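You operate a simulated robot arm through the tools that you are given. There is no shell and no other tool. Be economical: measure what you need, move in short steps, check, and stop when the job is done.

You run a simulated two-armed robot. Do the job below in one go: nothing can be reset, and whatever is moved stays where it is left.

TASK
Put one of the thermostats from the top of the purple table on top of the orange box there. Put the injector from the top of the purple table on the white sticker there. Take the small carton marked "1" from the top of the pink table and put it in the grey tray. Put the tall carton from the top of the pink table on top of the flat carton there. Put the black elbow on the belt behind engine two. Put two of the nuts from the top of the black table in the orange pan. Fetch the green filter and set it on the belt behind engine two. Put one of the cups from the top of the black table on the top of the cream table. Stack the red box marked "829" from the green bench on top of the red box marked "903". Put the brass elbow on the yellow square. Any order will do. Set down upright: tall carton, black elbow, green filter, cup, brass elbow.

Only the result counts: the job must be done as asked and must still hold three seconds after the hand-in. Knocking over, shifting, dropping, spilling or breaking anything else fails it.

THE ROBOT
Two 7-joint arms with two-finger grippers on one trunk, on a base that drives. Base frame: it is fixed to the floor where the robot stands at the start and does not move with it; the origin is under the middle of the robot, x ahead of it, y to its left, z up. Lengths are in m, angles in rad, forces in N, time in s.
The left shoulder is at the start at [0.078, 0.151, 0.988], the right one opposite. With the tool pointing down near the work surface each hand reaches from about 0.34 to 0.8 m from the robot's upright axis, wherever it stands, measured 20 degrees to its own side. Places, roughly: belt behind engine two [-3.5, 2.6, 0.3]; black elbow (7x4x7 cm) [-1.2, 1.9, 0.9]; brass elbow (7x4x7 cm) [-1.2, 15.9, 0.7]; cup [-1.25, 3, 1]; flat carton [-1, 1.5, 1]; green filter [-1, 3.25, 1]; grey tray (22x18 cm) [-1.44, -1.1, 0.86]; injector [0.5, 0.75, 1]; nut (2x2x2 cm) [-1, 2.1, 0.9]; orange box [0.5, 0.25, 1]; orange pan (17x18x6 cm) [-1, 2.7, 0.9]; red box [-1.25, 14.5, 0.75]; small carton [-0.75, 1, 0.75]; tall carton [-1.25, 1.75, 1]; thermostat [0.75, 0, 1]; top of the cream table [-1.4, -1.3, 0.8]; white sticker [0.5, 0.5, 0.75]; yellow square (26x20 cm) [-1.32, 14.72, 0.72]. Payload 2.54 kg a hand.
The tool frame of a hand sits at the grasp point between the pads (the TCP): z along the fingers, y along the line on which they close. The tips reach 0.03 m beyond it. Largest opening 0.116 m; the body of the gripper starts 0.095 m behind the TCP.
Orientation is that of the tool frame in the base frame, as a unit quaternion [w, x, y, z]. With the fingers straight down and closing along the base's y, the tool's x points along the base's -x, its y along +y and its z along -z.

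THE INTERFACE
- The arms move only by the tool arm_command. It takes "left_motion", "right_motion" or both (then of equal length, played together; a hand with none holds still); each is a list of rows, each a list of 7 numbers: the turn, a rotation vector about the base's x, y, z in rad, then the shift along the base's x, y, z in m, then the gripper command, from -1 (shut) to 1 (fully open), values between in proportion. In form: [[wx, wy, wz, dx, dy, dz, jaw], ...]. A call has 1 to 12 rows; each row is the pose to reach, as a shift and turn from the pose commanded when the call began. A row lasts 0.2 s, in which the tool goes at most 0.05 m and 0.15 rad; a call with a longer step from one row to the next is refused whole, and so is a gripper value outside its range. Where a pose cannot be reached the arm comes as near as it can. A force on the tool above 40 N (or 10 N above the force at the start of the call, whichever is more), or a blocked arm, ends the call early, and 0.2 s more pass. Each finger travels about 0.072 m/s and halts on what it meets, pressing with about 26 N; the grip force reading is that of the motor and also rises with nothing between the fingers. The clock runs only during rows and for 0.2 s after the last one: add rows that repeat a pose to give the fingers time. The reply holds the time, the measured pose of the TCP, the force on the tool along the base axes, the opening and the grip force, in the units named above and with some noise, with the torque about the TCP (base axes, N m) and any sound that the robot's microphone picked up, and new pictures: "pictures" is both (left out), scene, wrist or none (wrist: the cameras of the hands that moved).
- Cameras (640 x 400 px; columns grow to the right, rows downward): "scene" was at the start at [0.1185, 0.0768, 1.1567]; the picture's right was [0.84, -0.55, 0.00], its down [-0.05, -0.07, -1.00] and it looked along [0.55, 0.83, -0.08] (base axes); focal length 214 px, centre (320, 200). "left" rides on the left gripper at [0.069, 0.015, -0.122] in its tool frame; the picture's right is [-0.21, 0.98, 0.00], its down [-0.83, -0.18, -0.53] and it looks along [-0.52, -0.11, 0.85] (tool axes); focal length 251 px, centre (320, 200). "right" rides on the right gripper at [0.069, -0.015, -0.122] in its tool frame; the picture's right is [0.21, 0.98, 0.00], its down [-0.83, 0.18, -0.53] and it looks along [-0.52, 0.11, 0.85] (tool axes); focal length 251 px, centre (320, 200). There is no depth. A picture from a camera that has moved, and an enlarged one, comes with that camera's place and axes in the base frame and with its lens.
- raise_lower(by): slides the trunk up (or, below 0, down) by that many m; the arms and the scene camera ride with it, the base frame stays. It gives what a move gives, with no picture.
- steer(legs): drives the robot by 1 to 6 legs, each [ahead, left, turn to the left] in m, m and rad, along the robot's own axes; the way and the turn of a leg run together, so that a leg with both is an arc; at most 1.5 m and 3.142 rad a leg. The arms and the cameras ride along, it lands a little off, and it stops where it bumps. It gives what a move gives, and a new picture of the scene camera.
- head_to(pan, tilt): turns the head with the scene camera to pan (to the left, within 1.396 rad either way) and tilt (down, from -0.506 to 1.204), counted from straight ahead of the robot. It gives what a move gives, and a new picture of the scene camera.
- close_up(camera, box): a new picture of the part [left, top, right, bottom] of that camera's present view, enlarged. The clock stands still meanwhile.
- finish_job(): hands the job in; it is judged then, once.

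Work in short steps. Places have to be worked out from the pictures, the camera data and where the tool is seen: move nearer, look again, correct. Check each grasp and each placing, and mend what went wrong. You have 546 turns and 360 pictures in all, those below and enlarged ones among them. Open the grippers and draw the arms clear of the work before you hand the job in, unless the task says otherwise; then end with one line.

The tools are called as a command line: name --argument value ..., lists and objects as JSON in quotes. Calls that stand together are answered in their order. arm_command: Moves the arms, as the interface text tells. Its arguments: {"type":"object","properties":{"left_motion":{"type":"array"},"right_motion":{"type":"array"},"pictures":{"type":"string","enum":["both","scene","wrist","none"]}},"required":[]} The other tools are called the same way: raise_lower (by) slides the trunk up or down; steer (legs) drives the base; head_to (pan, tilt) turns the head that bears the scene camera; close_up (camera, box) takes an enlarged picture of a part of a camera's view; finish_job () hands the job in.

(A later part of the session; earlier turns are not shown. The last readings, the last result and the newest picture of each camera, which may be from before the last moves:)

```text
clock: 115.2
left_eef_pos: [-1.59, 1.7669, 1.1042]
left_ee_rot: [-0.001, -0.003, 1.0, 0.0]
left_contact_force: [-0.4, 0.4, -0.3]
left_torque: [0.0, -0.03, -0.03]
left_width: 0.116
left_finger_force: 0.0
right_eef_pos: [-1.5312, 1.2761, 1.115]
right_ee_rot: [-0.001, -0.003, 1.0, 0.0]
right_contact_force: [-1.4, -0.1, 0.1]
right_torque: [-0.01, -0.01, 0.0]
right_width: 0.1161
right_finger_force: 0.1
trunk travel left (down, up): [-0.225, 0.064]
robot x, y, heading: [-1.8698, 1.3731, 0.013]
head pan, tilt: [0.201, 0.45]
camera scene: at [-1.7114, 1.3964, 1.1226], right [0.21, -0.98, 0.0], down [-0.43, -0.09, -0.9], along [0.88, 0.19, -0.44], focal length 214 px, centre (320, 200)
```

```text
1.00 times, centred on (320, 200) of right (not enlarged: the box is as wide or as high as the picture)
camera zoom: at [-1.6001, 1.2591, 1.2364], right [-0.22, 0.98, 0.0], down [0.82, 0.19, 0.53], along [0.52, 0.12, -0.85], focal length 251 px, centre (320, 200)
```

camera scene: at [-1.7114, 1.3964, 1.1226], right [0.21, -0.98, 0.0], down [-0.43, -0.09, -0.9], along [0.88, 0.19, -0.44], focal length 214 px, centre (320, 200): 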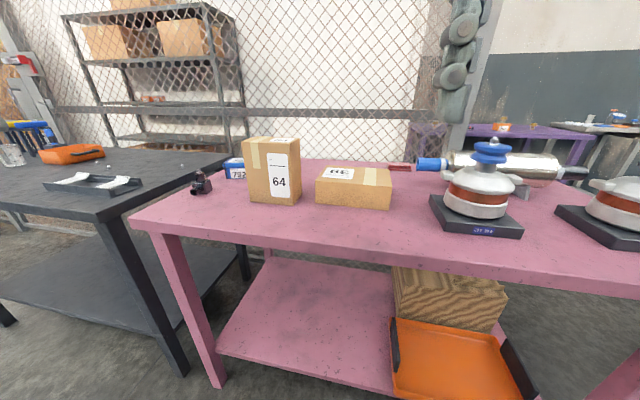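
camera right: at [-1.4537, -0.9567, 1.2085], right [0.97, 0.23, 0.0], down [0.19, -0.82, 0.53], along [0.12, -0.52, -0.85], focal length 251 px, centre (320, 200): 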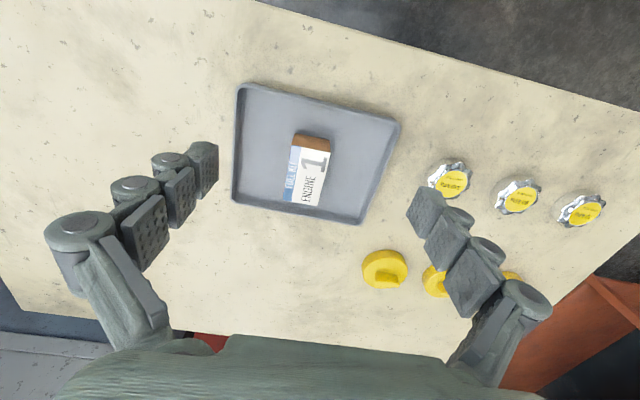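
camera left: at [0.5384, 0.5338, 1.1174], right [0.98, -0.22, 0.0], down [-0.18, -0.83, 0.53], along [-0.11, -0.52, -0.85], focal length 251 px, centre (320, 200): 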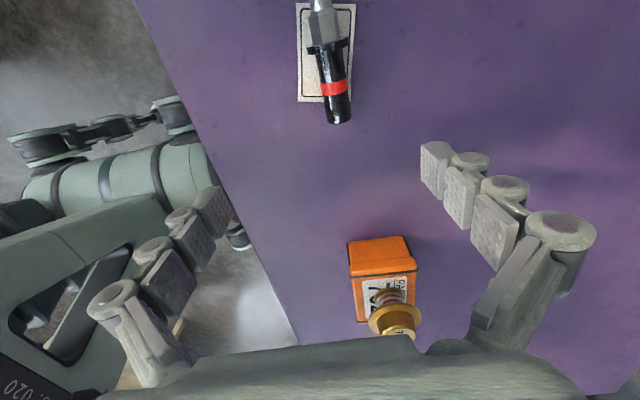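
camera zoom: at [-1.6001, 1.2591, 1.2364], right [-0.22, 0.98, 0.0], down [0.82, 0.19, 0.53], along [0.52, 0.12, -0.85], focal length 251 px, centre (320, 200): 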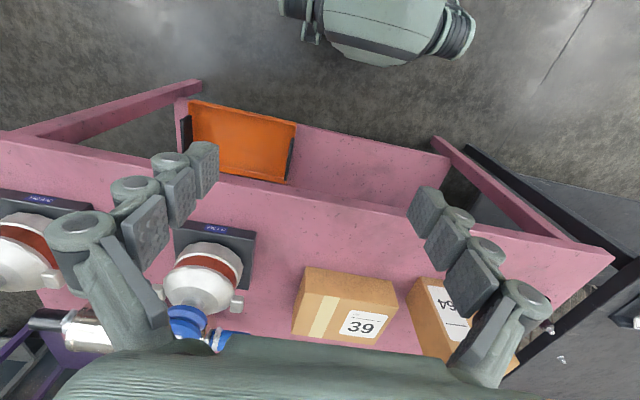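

Tall carton: centre ≈(−1.18, 1.64), 0.078 deep in x, 0.128 wide in y, top ≈1.02. Flat carton: centre ≈(−1.11, 1.42), top ≈0.914. I drive 0.10 m closer and raise the trunk for reach.

steer --legs '[[0.1, 0.05, 0]]'

raise_lower --by 0.06

```text
clock: 116.4
left_eef_pos: [-1.4878, 1.8179, 1.1039]
left_ee_rot: [0.0, -0.003, 1.0, 0.0]
left_contact_force: [0.1, -0.4, 0.4]
left_torque: [-0.04, 0.03, -0.03]
left_width: 0.1161
left_finger_force: 0.1
right_eef_pos: [-1.4315, 1.3249, 1.1146]
right_ee_rot: [0.0, -0.004, 1.0, 0.0]
right_contact_force: [0.1, 1.1, -0.6]
right_torque: [0.01, 0.04, 0.01]
right_width: 0.1158
right_finger_force: 0.1
trunk travel left (down, up): [-0.225, 0.064]
robot x, y, heading: [-1.7715, 1.429, 0.006]
head pan, tilt: [0.201, 0.45]
camera scene: at [-1.6112, 1.4468, 1.1225], right [0.2, -0.98, 0.0], down [-0.43, -0.09, -0.9], along [0.88, 0.18, -0.44], focal length 214 px, centre (320, 200)
```

scene: 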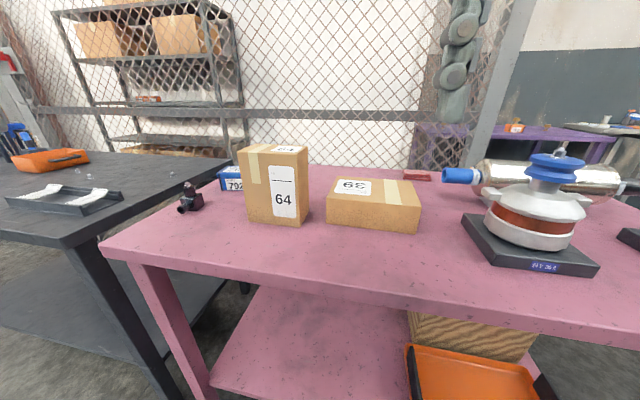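

```text
clock: 117.4
left_eef_pos: [-1.4895, 1.8176, 1.1638]
left_ee_rot: [0.0, -0.002, 1.0, 0.0]
left_contact_force: [0.5, -0.1, -0.2]
left_torque: [-0.01, 0.01, 0.01]
left_width: 0.116
left_finger_force: 0.0
right_eef_pos: [-1.4315, 1.3255, 1.1746]
right_ee_rot: [0.0, -0.003, 1.0, 0.0]
right_contact_force: [0.8, -0.7, 0.7]
right_torque: [0.01, 0.0, 0.01]
right_width: 0.1162
right_finger_force: 0.1
trunk travel left (down, up): [-0.285, 0.004]
robot x, y, heading: [-1.772, 1.4288, 0.007]
head pan, tilt: [0.201, 0.45]
```

I move the left hand above the tall carton while rotating it −90° so it closes along x.

arm_command --left_motion '[[0, 0, -0.143, 0.02, -0.015, 0, 1], [0, 0, -0.286, 0.05, -0.03, 0, 1], [0, 0, -0.429, 0.08, -0.045, 0, 1], [0, 0, -0.571, 0.11, -0.06, 0, 1], [0, 0, -0.714, 0.14, -0.08, 0, 1], [0, 0, -0.857, 0.17, -0.1, -0.01, 1], [0, 0, -1.0, 0.2, -0.115, -0.02, 1], [0, 0, -1.143, 0.23, -0.13, -0.02, 1], [0, 0, -1.286, 0.26, -0.15, -0.03, 1], [0, 0, -1.429, 0.29, -0.165, -0.03, 1], [0, 0, -1.571, 0.31, -0.177, -0.04, 1], [0, 0, -1.571, 0.31, -0.177, -0.04, 1]]' --pictures "both"

```text
clock: 120.0
left_eef_pos: [-1.1849, 1.6432, 1.1212]
left_ee_rot: [0.001, 0.705, 0.709, 0.0]
left_contact_force: [0.3, 0.4, 0.9]
left_torque: [0.02, 0.01, 0.01]
left_width: 0.1159
left_finger_force: 0.1
left hand out of reach, approached as far as the arm can: row 11, 12
right_eef_pos: [-1.433, 1.3259, 1.1743]
right_ee_rot: [-0.001, -0.003, 1.0, -0.001]
right_contact_force: [-0.2, 0.8, 0.2]
right_torque: [0.02, -0.01, 0.02]
right_width: 0.1161
right_finger_force: 0.0
trunk travel left (down, up): [-0.285, 0.004]
robot x, y, heading: [-1.7683, 1.4265, 0.003]
head pan, tilt: [0.201, 0.45]
camera scene: at [-1.6119, 1.4465, 1.1827], right [0.2, -0.98, 0.0], down [-0.43, -0.09, -0.9], along [0.88, 0.18, -0.44], focal length 214 px, centre (320, 200)
camera left: at [-1.1697, 1.7133, 1.2436], right [0.98, -0.21, 0.0], down [-0.18, -0.83, 0.53], along [-0.11, -0.52, -0.85], focal length 251 px, centre (320, 200)
```

scene: 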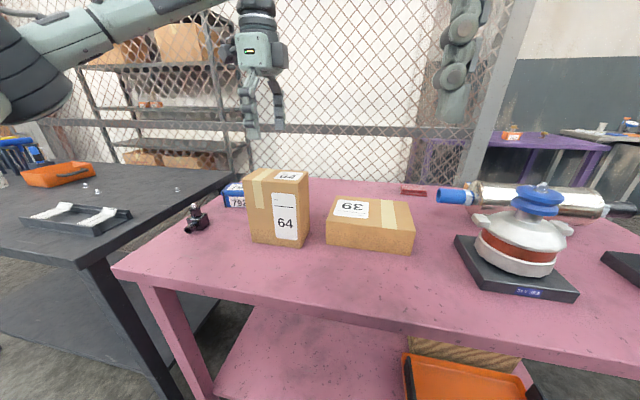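
left: 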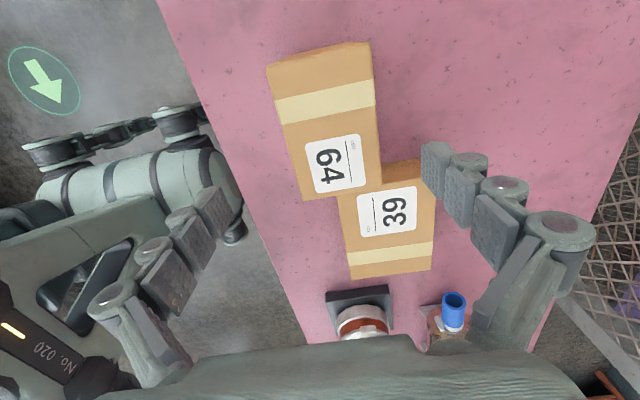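

Carton top spans x −1.215…−1.135, y 1.582…1.706. I centre at (−1.175, 1.644), descend to z 0.945 and check.

arm_command --left_motion '[[0, 0, 0, 0.01, 0.001, -0.03, 1], [0, 0, 0, 0.01, 0.001, -0.06, 1], [0, 0, 0, 0.01, 0.001, -0.1, 1], [0, 0, 0, 0.01, 0.001, -0.14, 1], [0, 0, 0, 0.01, 0.001, -0.176, 1]]' --pictures "wrist"

```text
clock: 121.2
left_eef_pos: [-1.1731, 1.6433, 0.9449]
left_ee_rot: [0.001, 0.705, 0.709, -0.001]
left_contact_force: [-0.4, -1.0, 0.5]
left_torque: [0.01, 0.02, 0.02]
left_width: 0.1161
left_finger_force: 0.1
right_eef_pos: [-1.4318, 1.3252, 1.175]
right_ee_rot: [0.0, -0.003, 1.0, 0.0]
right_contact_force: [0.2, -0.2, -0.2]
right_torque: [0.01, 0.03, 0.0]
right_width: 0.1161
right_finger_force: 0.0
trunk travel left (down, up): [-0.285, 0.004]
robot x, y, heading: [-1.7694, 1.4247, 0.004]
head pan, tilt: [0.201, 0.45]
camera left: at [-1.158, 1.7137, 1.0664], right [0.98, -0.21, 0.0], down [-0.18, -0.83, 0.53], along [-0.11, -0.52, -0.85], focal length 251 px, centre (320, 200)
```

left: 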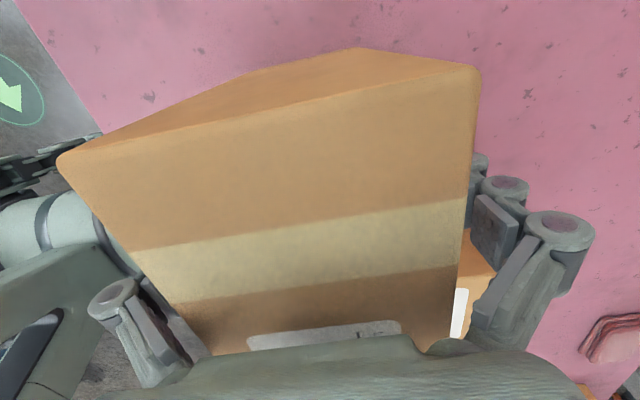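

The fingers straddle the carton. I close and lift 9 cm.

arm_command --left_motion '[[0, 0, 0, 0, 0, 0, -1], [0, 0, 0, 0, 0, 0, -1], [0, 0, 0, 0, 0, 0, -1], [0, 0, 0, 0, 0, 0, -1], [0, 0, 0, 0, 0, 0, -1], [0, 0, 0, 0, 0, 0.03, -1], [0, 0, 0, 0, 0, 0.06, -1], [0, 0, 0, 0, 0, 0.09, -1]]' --pictures "scene"

```text
clock: 123.0
left_eef_pos: [-1.1727, 1.6446, 1.0349]
left_ee_rot: [-0.002, 0.705, 0.709, -0.002]
left_contact_force: [-0.2, 0.2, -10.8]
left_torque: [0.01, 0.04, -0.01]
left_width: 0.0848
left_finger_force: 25.8
right_eef_pos: [-1.4315, 1.326, 1.1736]
right_ee_rot: [-0.001, -0.002, 1.0, 0.0]
right_contact_force: [-0.1, -0.5, 0.2]
right_torque: [-0.01, 0.01, 0.0]
right_width: 0.1162
right_finger_force: 0.1
trunk travel left (down, up): [-0.285, 0.004]
robot x, y, heading: [-1.7668, 1.4331, 0.007]
head pan, tilt: [0.201, 0.45]
camera scene: at [-1.6111, 1.4468, 1.1824], right [0.2, -0.98, 0.0], down [-0.43, -0.09, -0.9], along [0.88, 0.18, -0.44], focal length 214 px, centre (320, 200)
```

scene: 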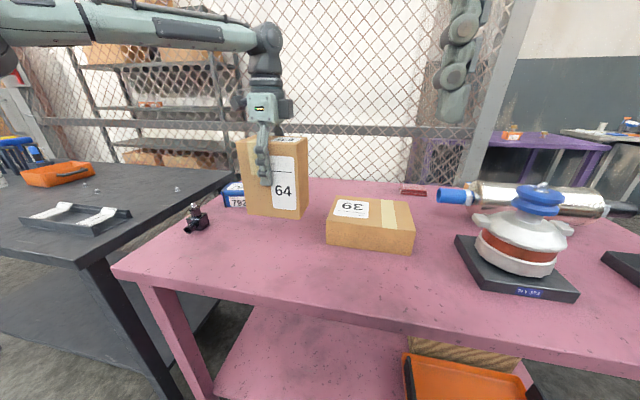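

The tall carton is held (about 1.1 kg). I shift it over the flat carton's centre, moving the right hand out of the way at the same time.

arm_command --left_motion '[[0, 0, 0, 0, 0, 0.01, -1], [0, 0, 0, 0, -0.01, 0.01, -1], [0, 0, 0, 0.01, -0.05, 0.01, -1], [0, 0, 0, 0.02, -0.09, 0.01, -1], [0, 0, 0, 0.03, -0.13, 0.01, -1], [0, 0, 0, 0.045, -0.17, 0.01, -1], [0, 0, 0, 0.06, -0.2, 0.01, -1], [0, 0, 0, 0.06, -0.224, 0.01, -1], [0, 0, 0, 0.06, -0.224, 0.01, -1]]' --right_motion '[[0, 0, 0, 0, -0.04, 0, 1], [0, 0, 0, 0, -0.08, 0, 1], [0, 0, 0, 0, -0.12, 0, 1], [0, 0, 0, 0, -0.15, 0, 1], [0, 0, 0, 0, -0.15, 0, 1], [0, 0, 0, 0, -0.15, 0, 1], [0, 0, 0, 0, -0.15, 0, 1], [0, 0, 0, 0, -0.15, 0, 1], [0, 0, 0, 0, -0.15, 0, 1]]' --pictures "both"

```text
clock: 124.7
left_eef_pos: [-1.1968, 1.5708, 1.0196]
left_ee_rot: [0.015, 0.702, 0.712, 0.006]
left_contact_force: [-7.6, 6.7, 22.6]
left_torque: [-0.84, 0.61, -0.33]
left_width: 0.0873
left_finger_force: 26.0
left hand out of reach, approached as far as the arm can: row 3, 4, 5, 6, 7, 8
right_eef_pos: [-1.4328, 1.175, 1.1758]
right_ee_rot: [0.0, -0.003, 1.0, 0.001]
right_contact_force: [0.1, 0.1, 0.3]
right_torque: [0.0, 0.03, -0.01]
right_width: 0.1162
right_finger_force: 0.0
trunk travel left (down, up): [-0.285, 0.004]
robot x, y, heading: [-1.7741, 1.4335, 0.007]
head pan, tilt: [0.201, 0.45]
stopped in row 8 (left hand): the force on the tool passed its limit at 78 N (the readings are from after the stop); the commanded pose is now the measured one
camera scene: at [-1.6133, 1.4463, 1.1834], right [0.21, -0.98, 0.0], down [-0.42, -0.09, -0.9], along [0.88, 0.19, -0.43], focal length 214 px, centre (320, 200)
camera right: at [-1.5017, 1.1581, 1.2969], right [-0.22, 0.98, 0.0], down [0.82, 0.19, 0.53], along [0.52, 0.12, -0.85], focal length 251 px, centre (320, 200)
camera left: at [-1.1853, 1.6425, 1.1413], right [0.98, -0.2, 0.03], down [-0.19, -0.82, 0.54], along [-0.08, -0.53, -0.84], focal length 251 px, centre (320, 200)
```

scene: 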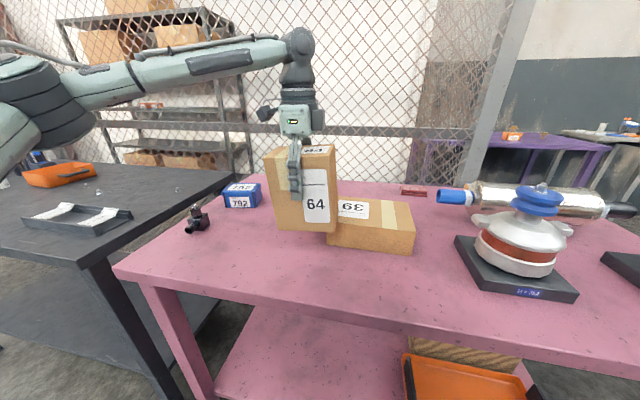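
right: 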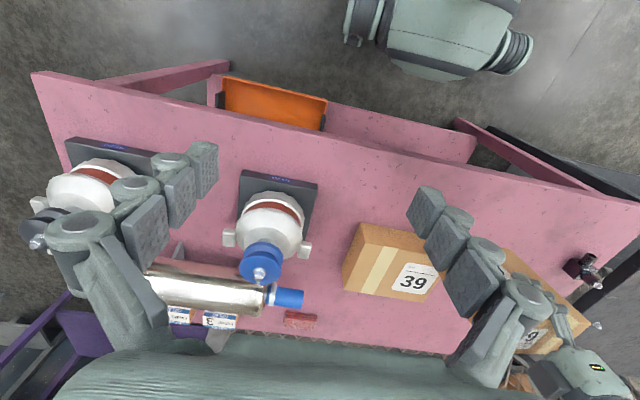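
left: 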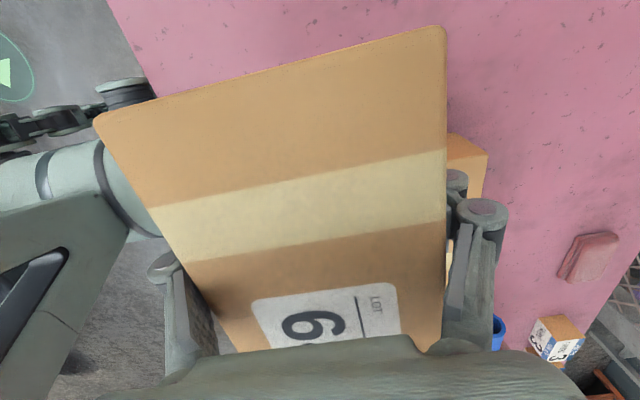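

The arm ran out of reach and sagged, so the carton's side touched the flat carton. I back away (+y) and up, and will let the base do the sideways shift instead.

arm_command --left_motion '[[0, 0, 0, 0, 0.02, 0.01, -1], [0, 0, 0, 0, 0.05, 0.03, -1], [0, 0, 0, 0.0, 0.07, 0.04, -1], [0, 0, 0, 0.0, 0.07, 0.05, -1], [0, 0, 0, 0.0, 0.07, 0.05, -1]]' --pictures "both"

```text
clock: 125.9
left_eef_pos: [-1.1942, 1.6418, 1.0642]
left_ee_rot: [0.013, 0.703, 0.711, 0.005]
left_contact_force: [0.1, -0.8, -9.7]
left_torque: [0.07, 0.01, 0.01]
left_width: 0.0844
left_finger_force: 25.4
right_eef_pos: [-1.4307, 1.1756, 1.1746]
right_ee_rot: [-0.002, -0.003, 1.0, 0.0]
right_contact_force: [0.2, -0.9, 0.4]
right_torque: [0.01, 0.01, -0.02]
right_width: 0.1159
right_finger_force: 0.1
trunk travel left (down, up): [-0.285, 0.004]
robot x, y, heading: [-1.7682, 1.4296, 0.007]
head pan, tilt: [0.201, 0.45]
camera scene: at [-1.6105, 1.4473, 1.1824], right [0.21, -0.98, 0.0], down [-0.43, -0.09, -0.9], along [0.88, 0.19, -0.44], focal length 214 px, centre (320, 200)
camera left: at [-1.1818, 1.7131, 1.1855], right [0.98, -0.2, 0.03], down [-0.18, -0.82, 0.54], along [-0.09, -0.53, -0.84], focal length 251 px, centre (320, 200)
```

scene: 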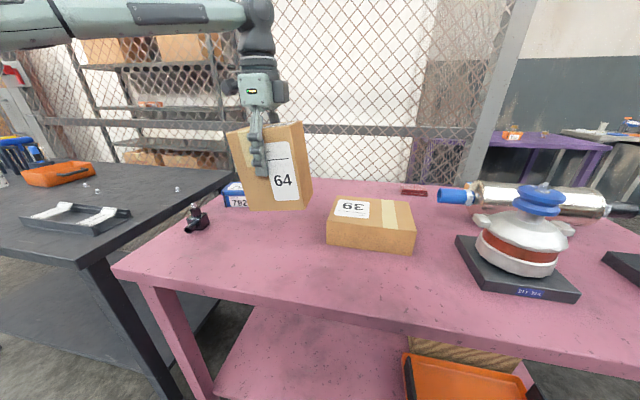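
left: 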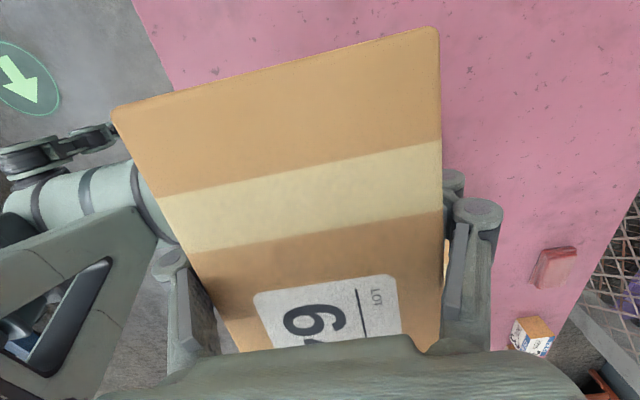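

The carton tilted a few degrees in the grip. I set it back on the table at its old spot to square it up.

arm_command --left_motion '[[0, 0, 0, 0.015, 0.004, -0.04, -1], [0, 0, 0, 0.015, 0.004, -0.08, -1], [0, 0, 0, 0.015, 0.004, -0.1, -1], [0, 0, 0, 0.015, 0.004, -0.107, -1], [0, 0, 0, 0.015, 0.004, -0.113, -1], [0, 0, 0, 0.015, 0.004, -0.117, -1]]' --pictures "scene"

```text
clock: 127.5
left_eef_pos: [-1.1783, 1.6422, 0.9545]
left_ee_rot: [0.021, 0.703, 0.711, 0.008]
left_contact_force: [-4.9, -4.6, 15.0]
left_torque: [1.05, 1.58, 0.47]
left_width: 0.0868
left_finger_force: 25.8
right_eef_pos: [-1.4335, 1.1746, 1.1754]
right_ee_rot: [0.0, -0.002, 1.0, 0.001]
right_contact_force: [0.3, 0.1, -1.1]
right_torque: [-0.02, 0.0, 0.01]
right_width: 0.116
right_finger_force: 0.2
trunk travel left (down, up): [-0.285, 0.004]
robot x, y, heading: [-1.7695, 1.4269, 0.005]
head pan, tilt: [0.201, 0.45]
stopped in row 6 (left hand): the force on the tool passed its limit at 41 N (the readings are from after the stop); the commanded pose is now the measured one
camera scene: at [-1.6129, 1.446, 1.1826], right [0.21, -0.98, 0.0], down [-0.42, -0.09, -0.9], along [0.88, 0.19, -0.43], focal length 214 px, centre (320, 200)
```

scene: 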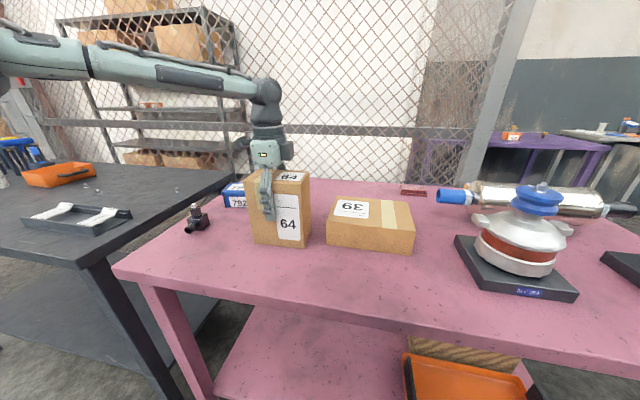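

It's nearly flat again. I open so it settles, correct the hand's slight tilt and look.

arm_command --left_motion '[[0, 0, 0, 0, 0, 0.002, 0.2], [0, 0, 0, 0, 0, 0.002, 1], [0, 0, 0, 0, 0, 0.002, 1], [0.018, 0.041, -0.011, 0.002, 0, 0.03, 1], [0.018, 0.041, -0.011, 0.002, 0, 0.07, 1], [0.018, 0.041, -0.011, 0.002, 0, 0.11, 1], [0.018, 0.041, -0.011, 0.002, 0, 0.15, 1]]' --pictures "both"

```text
clock: 129.1
left_eef_pos: [-1.1748, 1.6436, 1.0994]
left_ee_rot: [-0.003, 0.707, 0.708, -0.002]
left_contact_force: [0.4, 0.0, 0.2]
left_torque: [-0.02, 0.01, -0.02]
left_width: 0.1161
left_finger_force: 0.1
right_eef_pos: [-1.4305, 1.176, 1.1749]
right_ee_rot: [-0.001, -0.002, 1.0, 0.0]
right_contact_force: [0.0, 0.8, -1.0]
right_torque: [-0.01, 0.04, 0.01]
right_width: 0.1163
right_finger_force: 0.1
trunk travel left (down, up): [-0.285, 0.004]
robot x, y, heading: [-1.7685, 1.429, 0.005]
head pan, tilt: [0.201, 0.45]
camera scene: at [-1.6106, 1.4468, 1.1824], right [0.21, -0.98, 0.0], down [-0.43, -0.09, -0.9], along [0.88, 0.18, -0.44], focal length 214 px, centre (320, 200)
camera left: at [-1.1584, 1.7135, 1.2226], right [0.98, -0.21, -0.01], down [-0.18, -0.83, 0.53], along [-0.12, -0.52, -0.85], focal length 251 px, centre (320, 200)
```

scene: 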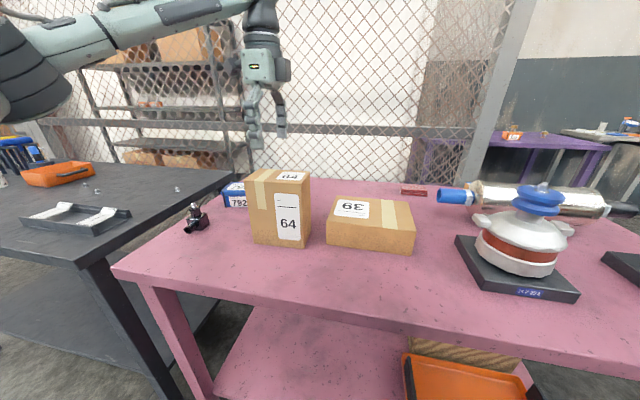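
left: 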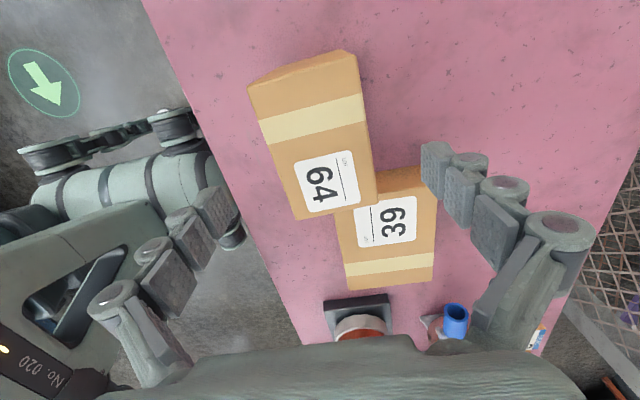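

It stands squarely, centre ≈(−1.176, 1.637). I regrasp and lift, without moving the hand sideways this time.

arm_command --left_motion '[[0, 0, 0, -0.001, -0.005, -0.05, 1], [0, 0, 0, -0.001, -0.005, -0.1, 1], [0, 0, 0, -0.001, -0.005, -0.145, 1], [0, 0, 0, -0.001, -0.005, -0.155, 1], [0, 0, 0, -0.001, -0.005, -0.155, -1], [0, 0, 0, -0.001, -0.005, -0.155, -1], [0, 0, 0, -0.001, -0.005, -0.155, -1], [0, 0, 0, -0.001, -0.005, -0.155, -1], [0, 0, 0, -0.001, -0.005, -0.155, -1], [0, 0, 0, -0.001, -0.005, -0.12, -1], [0, 0, 0, -0.001, -0.005, -0.09, -1], [0, 0, 0, -0.001, -0.005, -0.06, -1]]' --pictures "both"

```text
refused: row 1 steps farther than a row can; nothing moved
```

Row 1 slightly too long; I shorten it.

arm_command --left_motion '[[0, 0, 0, -0.001, -0.005, -0.045, 1], [0, 0, 0, -0.001, -0.005, -0.09, 1], [0, 0, 0, -0.001, -0.005, -0.135, 1], [0, 0, 0, -0.001, -0.005, -0.155, 1], [0, 0, 0, -0.001, -0.005, -0.155, -1], [0, 0, 0, -0.001, -0.005, -0.155, -1], [0, 0, 0, -0.001, -0.005, -0.155, -1], [0, 0, 0, -0.001, -0.005, -0.155, -1], [0, 0, 0, -0.001, -0.005, -0.155, -1], [0, 0, 0, -0.001, -0.005, -0.12, -1], [0, 0, 0, -0.001, -0.005, -0.09, -1], [0, 0, 0, -0.001, -0.005, -0.06, -1]]' --pictures "scene"

```text
clock: 131.7
left_eef_pos: [-1.1756, 1.6382, 1.0406]
left_ee_rot: [-0.003, 0.708, 0.707, -0.002]
left_contact_force: [0.0, 0.6, -10.9]
left_torque: [0.01, 0.02, 0.01]
left_width: 0.0848
left_finger_force: 25.9
right_eef_pos: [-1.4305, 1.1755, 1.1742]
right_ee_rot: [0.0, -0.003, 1.0, -0.001]
right_contact_force: [0.0, -0.3, 0.5]
right_torque: [0.01, -0.02, 0.01]
right_width: 0.1162
right_finger_force: 0.0
trunk travel left (down, up): [-0.285, 0.004]
robot x, y, heading: [-1.7706, 1.4278, 0.009]
head pan, tilt: [0.201, 0.45]
camera scene: at [-1.6107, 1.4468, 1.1824], right [0.21, -0.98, 0.0], down [-0.43, -0.09, -0.9], along [0.88, 0.18, -0.44], focal length 214 px, centre (320, 200)
```

scene: 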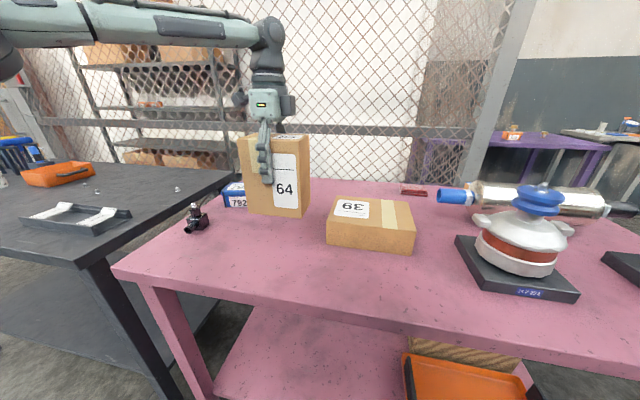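

Upright and 3 cm above the flat carton's top level. I shift the base 0.223 m right and 0.035 m ahead so the carton comes over the flat one.

steer --legs '[[0.035, -0.223, 0]]'

close_up --camera "left" --box '[0, 0, 640, 400]'

```text
clock: 134.4
left_eef_pos: [-1.1382, 1.416, 1.0403]
left_ee_rot: [-0.003, 0.707, 0.707, -0.002]
left_contact_force: [0.6, 0.0, -9.9]
left_torque: [0.06, -0.01, 0.01]
left_width: 0.0846
left_finger_force: 25.8
right_eef_pos: [-1.3935, 0.952, 1.1746]
right_ee_rot: [-0.002, -0.003, 1.0, 0.001]
right_contact_force: [-0.3, -0.7, 1.1]
right_torque: [-0.01, -0.02, 0.01]
right_width: 0.1162
right_finger_force: 0.1
trunk travel left (down, up): [-0.285, 0.004]
robot x, y, heading: [-1.7316, 1.2059, 0.008]
head pan, tilt: [0.201, 0.45]
camera scene: at [-1.574, 1.2241, 1.1824], right [0.21, -0.98, 0.0], down [-0.43, -0.09, -0.9], along [0.88, 0.18, -0.44], focal length 214 px, centre (320, 200)
```

scene: 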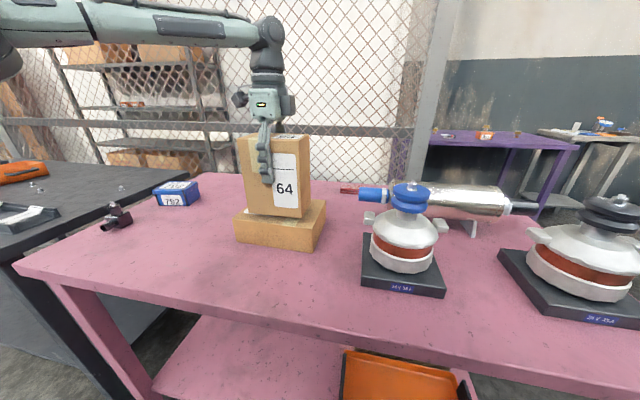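

```text
1.00 times, centred on (320, 200) of left (not enlarged: the box is as wide or as high as the picture)
camera zoom: at [-1.1231, 1.4846, 1.1634], right [0.98, -0.22, -0.01], down [-0.18, -0.83, 0.53], along [-0.12, -0.52, -0.85], focal length 251 px, centre (320, 200)
```

zoom: 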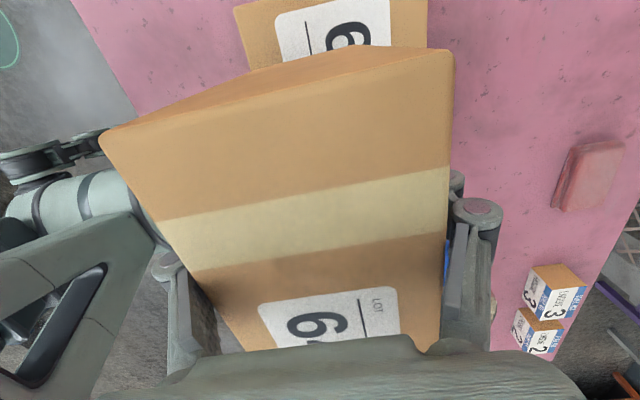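

It's over the flat carton. I nudge +0.012 in x and lower to contact.

arm_command --left_motion '[[0, 0, 0, 0.006, 0, -0.01, -1], [0, 0, 0, 0.012, 0, -0.02, -1], [0, 0, 0, 0.012, 0, -0.026, -1], [0, 0, 0, 0.012, 0, -0.03, -1], [0, 0, 0, 0.012, 0, -0.034, -1]]' --pictures "scene"

```text
clock: 135.4
left_eef_pos: [-1.1281, 1.4145, 1.0244]
left_ee_rot: [0.005, 0.706, 0.708, 0.003]
left_contact_force: [-7.2, 1.4, 18.2]
left_torque: [0.33, 1.98, -0.17]
left_width: 0.0861
left_finger_force: 26.2
right_eef_pos: [-1.3982, 0.9513, 1.1752]
right_ee_rot: [0.0, -0.003, 1.0, 0.001]
right_contact_force: [0.4, 0.7, -0.3]
right_torque: [-0.01, 0.01, -0.01]
right_width: 0.1159
right_finger_force: 0.0
trunk travel left (down, up): [-0.285, 0.004]
robot x, y, heading: [-1.7314, 1.2066, 0.007]
head pan, tilt: [0.201, 0.45]
stopped in row 4 (left hand): the force on the tool passed its limit at 45 N (the readings are from after the stop); the commanded pose is now the measured one
camera scene: at [-1.5769, 1.2237, 1.1829], right [0.21, -0.98, 0.0], down [-0.42, -0.09, -0.9], along [0.88, 0.19, -0.43], focal length 214 px, centre (320, 200)
```

scene: 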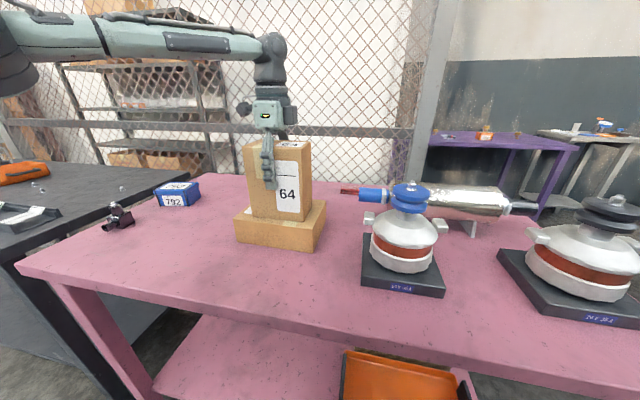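

Firm contact. I ease up 2 mm, open and rise.

arm_command --left_motion '[[0, 0, 0, 0, 0, 0.002, -1], [0, 0, 0, 0, 0, 0.002, 0.2], [0, 0, 0, 0, 0, 0.002, 1], [0, 0, 0, 0, 0, 0.002, 1], [-0.006, -0.01, 0, 0, 0, 0.03, 1], [-0.006, -0.01, 0, -0.005, 0, 0.07, 1], [-0.006, -0.01, 0, -0.02, 0, 0.11, 1], [-0.006, -0.01, 0, -0.04, 0, 0.15, 1]]' --pictures "both"

```text
clock: 137.2
left_eef_pos: [-1.1745, 1.42, 1.1666]
left_ee_rot: [0.011, 0.706, 0.708, 0.005]
left_contact_force: [0.8, -0.7, -0.6]
left_torque: [0.0, -0.04, -0.03]
left_width: 0.1159
left_finger_force: 0.0
left hand out of reach, approached as far as the arm can: row 7, 8
right_eef_pos: [-1.3963, 0.9518, 1.1756]
right_ee_rot: [0.001, -0.002, 1.0, 0.0]
right_contact_force: [-1.0, -0.2, -0.1]
right_torque: [-0.03, -0.02, -0.01]
right_width: 0.1161
right_finger_force: 0.0
trunk travel left (down, up): [-0.285, 0.004]
robot x, y, heading: [-1.7327, 1.2043, 0.007]
head pan, tilt: [0.201, 0.45]
camera scene: at [-1.5759, 1.224, 1.1828], right [0.21, -0.98, 0.0], down [-0.42, -0.09, -0.9], along [0.88, 0.18, -0.43], focal length 214 px, centre (320, 200)
camera left: at [-1.1615, 1.4906, 1.288], right [0.98, -0.21, 0.02], down [-0.19, -0.82, 0.54], along [-0.09, -0.53, -0.84], focal length 251 px, centre (320, 200)
```

scene: 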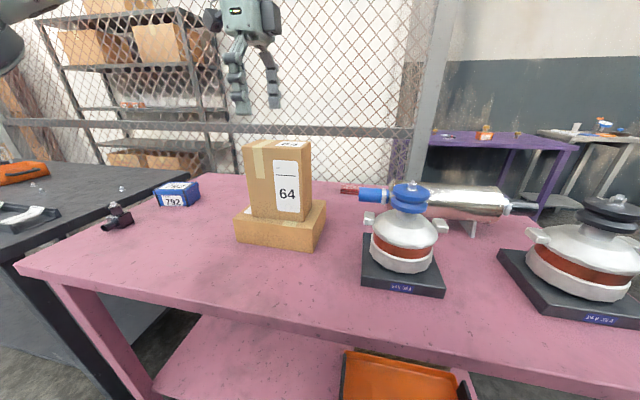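
left: 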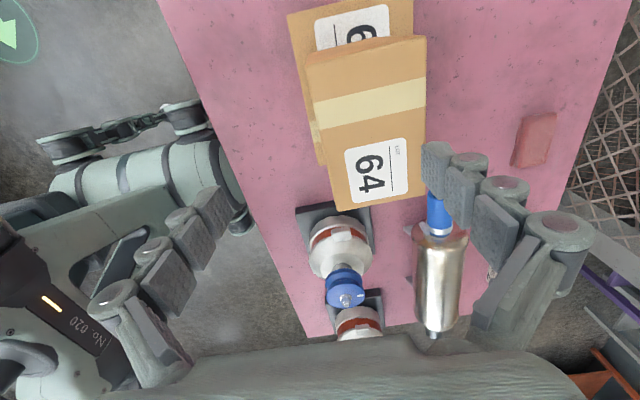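

Tall carton stands on the flat one. I bring the left hand back to its travel pose.

arm_command --left_motion '[[0, 0, 0.14, -0.02, 0.01, 0.01, 1], [0, 0, 0.28, -0.045, 0.025, 0.02, 1], [0, 0, 0.42, -0.07, 0.04, 0.02, 1], [0, 0, 0.56, -0.095, 0.055, 0.02, 1], [0, 0, 0.7, -0.12, 0.07, 0.02, 1], [0, 0, 0.84, -0.145, 0.085, 0.02, 1], [0, 0, 0.98, -0.17, 0.1, 0.02, 1], [0, 0, 1.12, -0.195, 0.115, 0.02, 1], [0, 0, 1.26, -0.22, 0.13, 0.02, 1], [0, 0, 1.4, -0.245, 0.145, 0.02, 1], [0, 0, 1.5, -0.26, 0.16, 0.02, 1], [0, 0, 1.571, -0.275, 0.17, 0.02, 1]]' --pictures "none"

head_to --pan 1.3 --tilt 0.3

```text
clock: 139.8
left_eef_pos: [-1.4497, 1.5909, 1.1847]
left_ee_rot: [0.004, -0.002, 1.0, 0.01]
left_contact_force: [-0.1, -0.9, -0.3]
left_torque: [0.03, -0.04, 0.0]
left_width: 0.1156
left_finger_force: 0.1
right_eef_pos: [-1.3948, 0.9524, 1.1749]
right_ee_rot: [-0.001, -0.002, 1.0, 0.001]
right_contact_force: [0.1, -0.1, 0.6]
right_torque: [-0.03, -0.02, 0.01]
right_width: 0.1159
right_finger_force: 0.1
trunk travel left (down, up): [-0.285, 0.004]
robot x, y, heading: [-1.7305, 1.2038, 0.007]
head pan, tilt: [0.201, 0.45]
```

```text
clock: 141.1
left_eef_pos: [-1.4482, 1.5907, 1.1851]
left_ee_rot: [0.004, -0.001, 1.0, 0.01]
left_contact_force: [-0.1, -0.4, -0.6]
left_torque: [0.0, 0.01, 0.01]
left_width: 0.1159
left_finger_force: 0.0
right_eef_pos: [-1.3947, 0.9528, 1.1762]
right_ee_rot: [-0.002, -0.003, 1.0, 0.0]
right_contact_force: [-0.1, 0.2, -0.3]
right_torque: [-0.02, -0.02, 0.05]
right_width: 0.1158
right_finger_force: 0.1
trunk travel left (down, up): [-0.285, 0.004]
robot x, y, heading: [-1.7336, 1.2038, 0.006]
head pan, tilt: [1.3, 0.3]
camera scene: at [-1.6404, 1.2954, 1.1966], right [0.97, -0.26, 0.0], down [-0.08, -0.29, -0.96], along [0.25, 0.92, -0.3], focal length 214 px, centre (320, 200)
```

scene: 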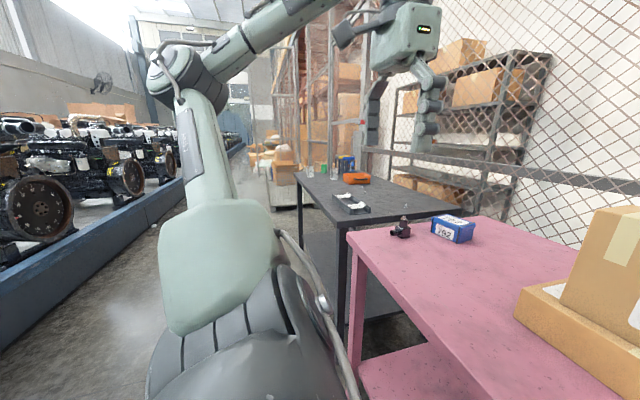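

I drive left to y≈2.05 to get between the pink and black tables and look at the black table top.

steer --legs '[[-0.03, 0.85, 0]]'

head_to --pan 0.15 --tilt 0.55

```text
clock: 149.8
left_eef_pos: [-1.4888, 2.4606, 1.1845]
left_ee_rot: [0.004, -0.004, 1.0, 0.012]
left_contact_force: [-0.3, -0.1, 0.4]
left_torque: [0.01, -0.01, 0.0]
left_width: 0.1158
left_finger_force: 0.0
right_eef_pos: [-1.4322, 1.8236, 1.1747]
right_ee_rot: [-0.001, -0.006, 1.0, 0.0]
right_contact_force: [-0.5, -0.1, 0.0]
right_torque: [0.0, -0.01, -0.02]
right_width: 0.1159
right_finger_force: 0.0
trunk travel left (down, up): [-0.285, 0.004]
robot x, y, heading: [-1.7741, 2.0724, 0.016]
head pan, tilt: [1.3, 0.3]
camera scene: at [-1.6801, 2.1644, 1.1966], right [0.97, -0.25, 0.0], down [-0.08, -0.29, -0.96], along [0.24, 0.92, -0.3], focal length 214 px, centre (320, 200)
```

scene: 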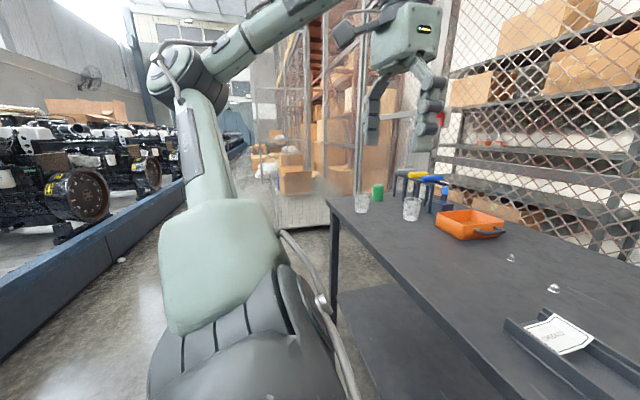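

```text
clock: 151.2
left_eef_pos: [-1.4902, 2.4607, 1.1848]
left_ee_rot: [0.004, -0.004, 1.0, 0.01]
left_contact_force: [0.0, 0.3, 0.6]
left_torque: [0.0, -0.01, -0.01]
left_width: 0.1161
left_finger_force: 0.1
right_eef_pos: [-1.4337, 1.8222, 1.1742]
right_ee_rot: [-0.001, -0.007, 1.0, 0.0]
right_contact_force: [-0.1, 0.5, 0.0]
right_torque: [0.0, -0.01, 0.03]
right_width: 0.1159
right_finger_force: 0.0
trunk travel left (down, up): [-0.285, 0.004]
robot x, y, heading: [-1.772, 2.0767, 0.014]
head pan, tilt: [0.15, 0.55]
camera scene: at [-1.6152, 2.0888, 1.1736], right [0.16, -0.99, 0.0], down [-0.52, -0.09, -0.85], along [0.84, 0.14, -0.52], focal length 214 px, centre (320, 200)
```

scene: 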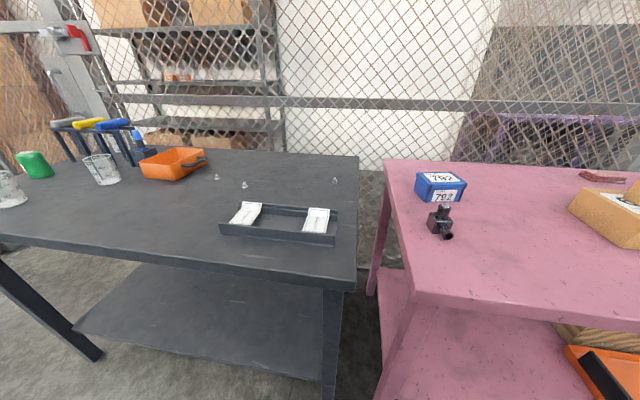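

I zoom in on the nuts and the left part of the black table.

close_up --camera "scene" --box '[130, 130, 360, 260]'

close_up --camera "scene" --box '[0, 100, 220, 240]'

close_up --camera "left" --box '[0, 0, 640, 400]'

```text
2.78 times, centred on (245, 195) of scene
camera zoom: at [-1.6152, 2.0888, 1.1736], right [0.16, -0.99, 0.0], down [-0.52, -0.09, -0.85], along [0.84, 0.14, -0.52], focal length 597 px, centre (529, 214)
```

zoom: 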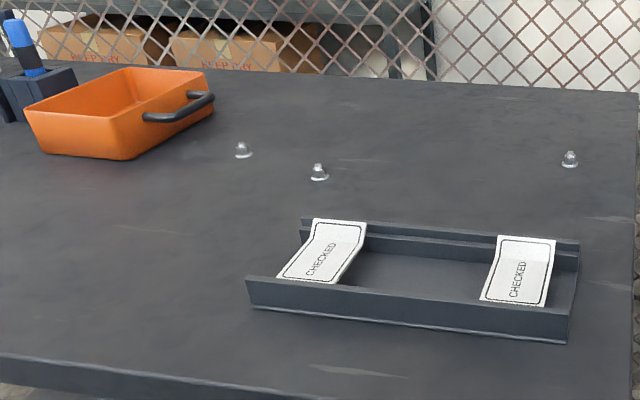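

```text
2.86 times, centred on (110, 170) of scene
camera zoom: at [-1.6152, 2.0888, 1.1736], right [0.16, -0.99, 0.0], down [-0.52, -0.09, -0.85], along [0.84, 0.14, -0.52], focal length 613 px, centre (920, 286)
```

zoom: 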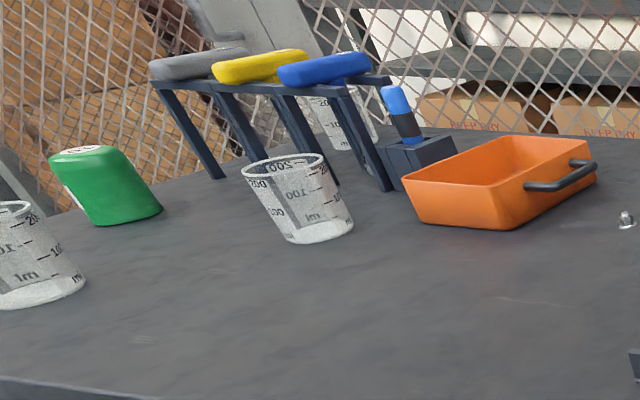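

```text
1.00 times, centred on (320, 200) of left (not enlarged: the box is as wide or as high as the picture)
camera zoom: at [-1.5603, 2.4735, 1.3061], right [0.21, 0.98, 0.02], down [0.82, -0.18, 0.54], along [0.53, -0.09, -0.84], focal length 251 px, centre (320, 200)
```

zoom: 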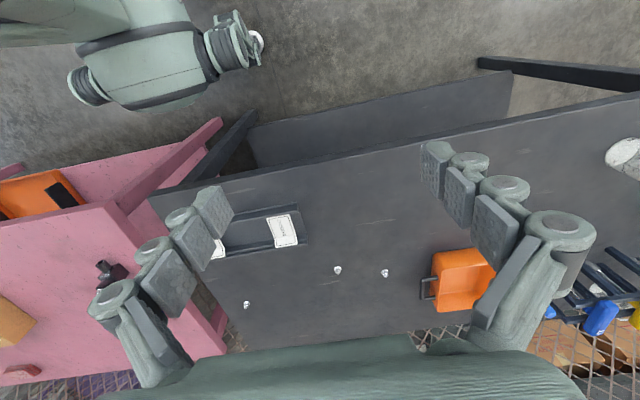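

Nuts are at about (−1.06, 2.424), (−1.02, 2.545) and (−0.98, 2.145); the pan near (−0.97, 2.73). I drive so the first two are straight ahead: right hand for one, left for the other.

steer --legs '[[0.03, 0.37, -0.014]]'

head_to --pan 0.1 --tilt 0.75

```text
clock: 155.3
left_eef_pos: [-1.4596, 2.8256, 1.1838]
left_ee_rot: [0.004, 0.001, 1.0, 0.011]
left_contact_force: [0.6, 0.2, 0.1]
left_torque: [-0.01, 0.04, -0.02]
left_width: 0.116
left_finger_force: 0.0
right_eef_pos: [-1.4082, 2.1878, 1.1743]
right_ee_rot: [-0.001, -0.001, 1.0, 0.0]
right_contact_force: [-0.5, 0.3, -0.1]
right_torque: [-0.01, -0.01, 0.0]
right_width: 0.1158
right_finger_force: 0.0
trunk travel left (down, up): [-0.285, 0.004]
robot x, y, heading: [-1.744, 2.4399, 0.0]
head pan, tilt: [0.15, 0.55]
camera scene: at [-1.5889, 2.4544, 1.1736], right [0.15, -0.99, 0.0], down [-0.52, -0.08, -0.85], along [0.84, 0.13, -0.52], focal length 214 px, centre (320, 200)
```

scene: 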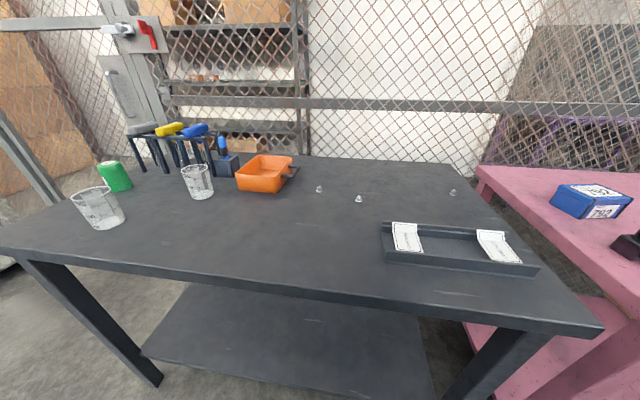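

```text
clock: 156.0
left_eef_pos: [-1.4606, 2.8247, 1.1847]
left_ee_rot: [0.004, 0.0, 1.0, 0.011]
left_contact_force: [-0.2, -0.5, -0.5]
left_torque: [0.03, -0.03, 0.01]
left_width: 0.1162
left_finger_force: 0.1
right_eef_pos: [-1.4082, 2.1878, 1.1741]
right_ee_rot: [0.0, -0.001, 1.0, 0.0]
right_contact_force: [-0.6, 0.5, 0.9]
right_torque: [0.01, -0.01, 0.01]
right_width: 0.116
right_finger_force: 0.0
trunk travel left (down, up): [-0.285, 0.004]
robot x, y, heading: [-1.7496, 2.4437, 0.005]
head pan, tilt: [0.099, 0.75]
camera scene: at [-1.5952, 2.4491, 1.1563], right [0.1, -0.99, 0.0], down [-0.68, -0.07, -0.73], along [0.73, 0.08, -0.68], focal length 214 px, centre (320, 200)
```

scene: 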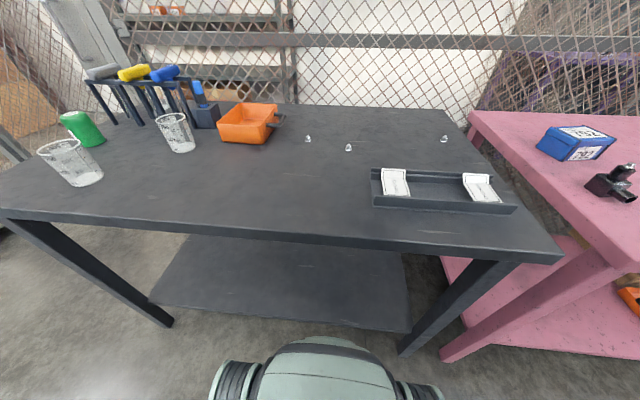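

I bring the right hand over the nearer nut at (−1.06, 2.427) with a forward tilt.

arm_command --right_motion '[[0, -0.1, 0, 0.039, 0.026, -0.01, 0.3], [0, -0.2, 0, 0.078, 0.053, -0.02, 0.3], [0, -0.3, 0, 0.117, 0.08, -0.03, 0.3], [0, -0.3, 0, 0.156, 0.106, -0.04, 0.3], [0, -0.3, 0, 0.195, 0.133, -0.05, 0.3], [0, -0.3, 0, 0.234, 0.159, -0.06, 0.3], [0, -0.3, 0, 0.273, 0.186, -0.07, 0.3], [0, -0.3, 0, 0.311, 0.212, -0.08, 0.3], [0, -0.3, 0, 0.347, 0.238, -0.09, 0.3], [0, -0.3, 0, 0.347, 0.238, -0.135, 0.3], [0, -0.3, 0, 0.347, 0.238, -0.18, 0.3], [0, -0.3, 0, 0.347, 0.238, -0.21, 0.3]]' --pictures "wrist"

```text
clock: 158.6
left_eef_pos: [-1.4593, 2.8249, 1.1847]
left_ee_rot: [0.005, 0.0, 1.0, 0.01]
left_contact_force: [-0.5, -0.3, -0.5]
left_torque: [-0.02, 0.01, 0.0]
left_width: 0.1158
left_finger_force: 0.1
right_eef_pos: [-1.06, 2.4238, 0.9646]
right_ee_rot: [0.148, -0.001, 0.989, -0.001]
right_contact_force: [-1.3, -0.7, -1.1]
right_torque: [-0.04, 0.0, 0.01]
right_width: 0.0756
right_finger_force: 0.1
trunk travel left (down, up): [-0.285, 0.004]
robot x, y, heading: [-1.7461, 2.4419, -0.0]
head pan, tilt: [0.099, 0.75]
camera right: at [-1.1619, 2.4082, 1.0607], right [-0.21, 0.98, -0.06], down [0.63, 0.18, 0.75], along [0.75, 0.12, -0.65], focal length 251 px, centre (320, 200)
```

right: 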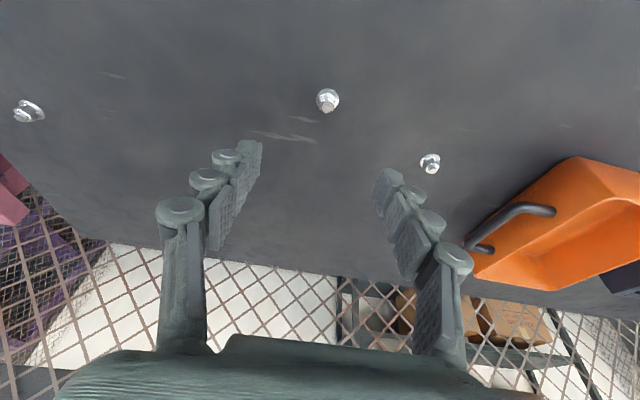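

Nut centre is (−1.058, 2.425); allowing for the tilted tips I descend to (−1.065, 2.425, 0.886) and close.

arm_command --right_motion '[[0, 0, 0, -0.005, 0.001, -0.04, 0.3], [0, 0, 0, -0.005, 0.001, -0.07, 0.3], [0, 0, 0, -0.005, 0.001, -0.078, 0.3], [0, 0, 0, -0.005, 0.001, -0.078, -1], [0, 0, 0, -0.005, 0.001, -0.078, -1], [0, 0, 0, -0.005, 0.001, -0.078, -1], [0, 0, 0, -0.005, 0.001, -0.078, -1]]' --pictures "wrist"

```text
clock: 160.2
left_eef_pos: [-1.4585, 2.8265, 1.1833]
left_ee_rot: [0.005, 0.0, 1.0, 0.01]
left_contact_force: [0.8, 0.5, -0.9]
left_torque: [0.02, 0.01, 0.05]
left_width: 0.1159
left_finger_force: 0.1
right_eef_pos: [-1.0654, 2.4248, 0.8859]
right_ee_rot: [0.148, -0.002, 0.989, 0.0]
right_contact_force: [0.4, -0.1, -0.5]
right_torque: [0.0, 0.0, -0.03]
right_width: 0.0133
right_finger_force: 25.8
trunk travel left (down, up): [-0.285, 0.004]
robot x, y, heading: [-1.748, 2.44, 0.004]
head pan, tilt: [0.099, 0.75]
camera right: at [-1.1673, 2.4095, 0.9827], right [-0.21, 0.98, -0.06], down [0.63, 0.18, 0.75], along [0.75, 0.12, -0.65], focal length 251 px, centre (320, 200)
```

right: 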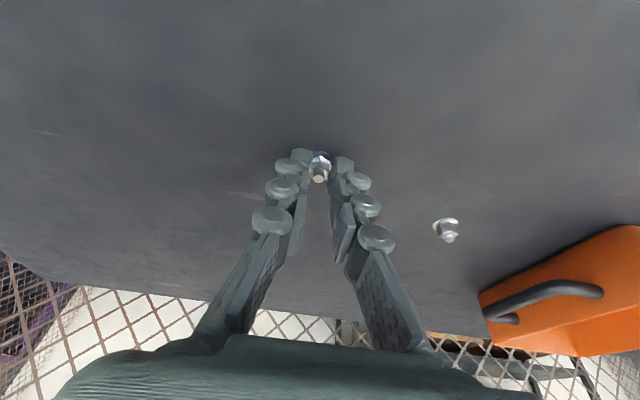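

Nut held (0.0133). I lift it and draw the right hand back to its travel place.

arm_command --right_motion '[[0, 0, 0, 0, 0, 0.045, -1], [0, 0, 0, 0, 0, 0.09, -1], [0, 0, 0, -0.035, -0.025, 0.115, -1], [0, 0, 0, -0.07, -0.05, 0.14, -1], [0, 0, 0, -0.11, -0.075, 0.16, -1], [0, 0, 0, -0.15, -0.1, 0.17, -1], [0, 0, 0, -0.19, -0.125, 0.18, -1], [0, 0, 0, -0.23, -0.15, 0.18, -1], [0, 0, 0, -0.27, -0.175, 0.18, -1], [0, 0, 0, -0.3, -0.205, 0.18, -1], [0, 0, 0, -0.32, -0.235, 0.18, -1]]' --pictures "wrist"

```text
refused: row 5 steps farther than a row can; nothing moved
```

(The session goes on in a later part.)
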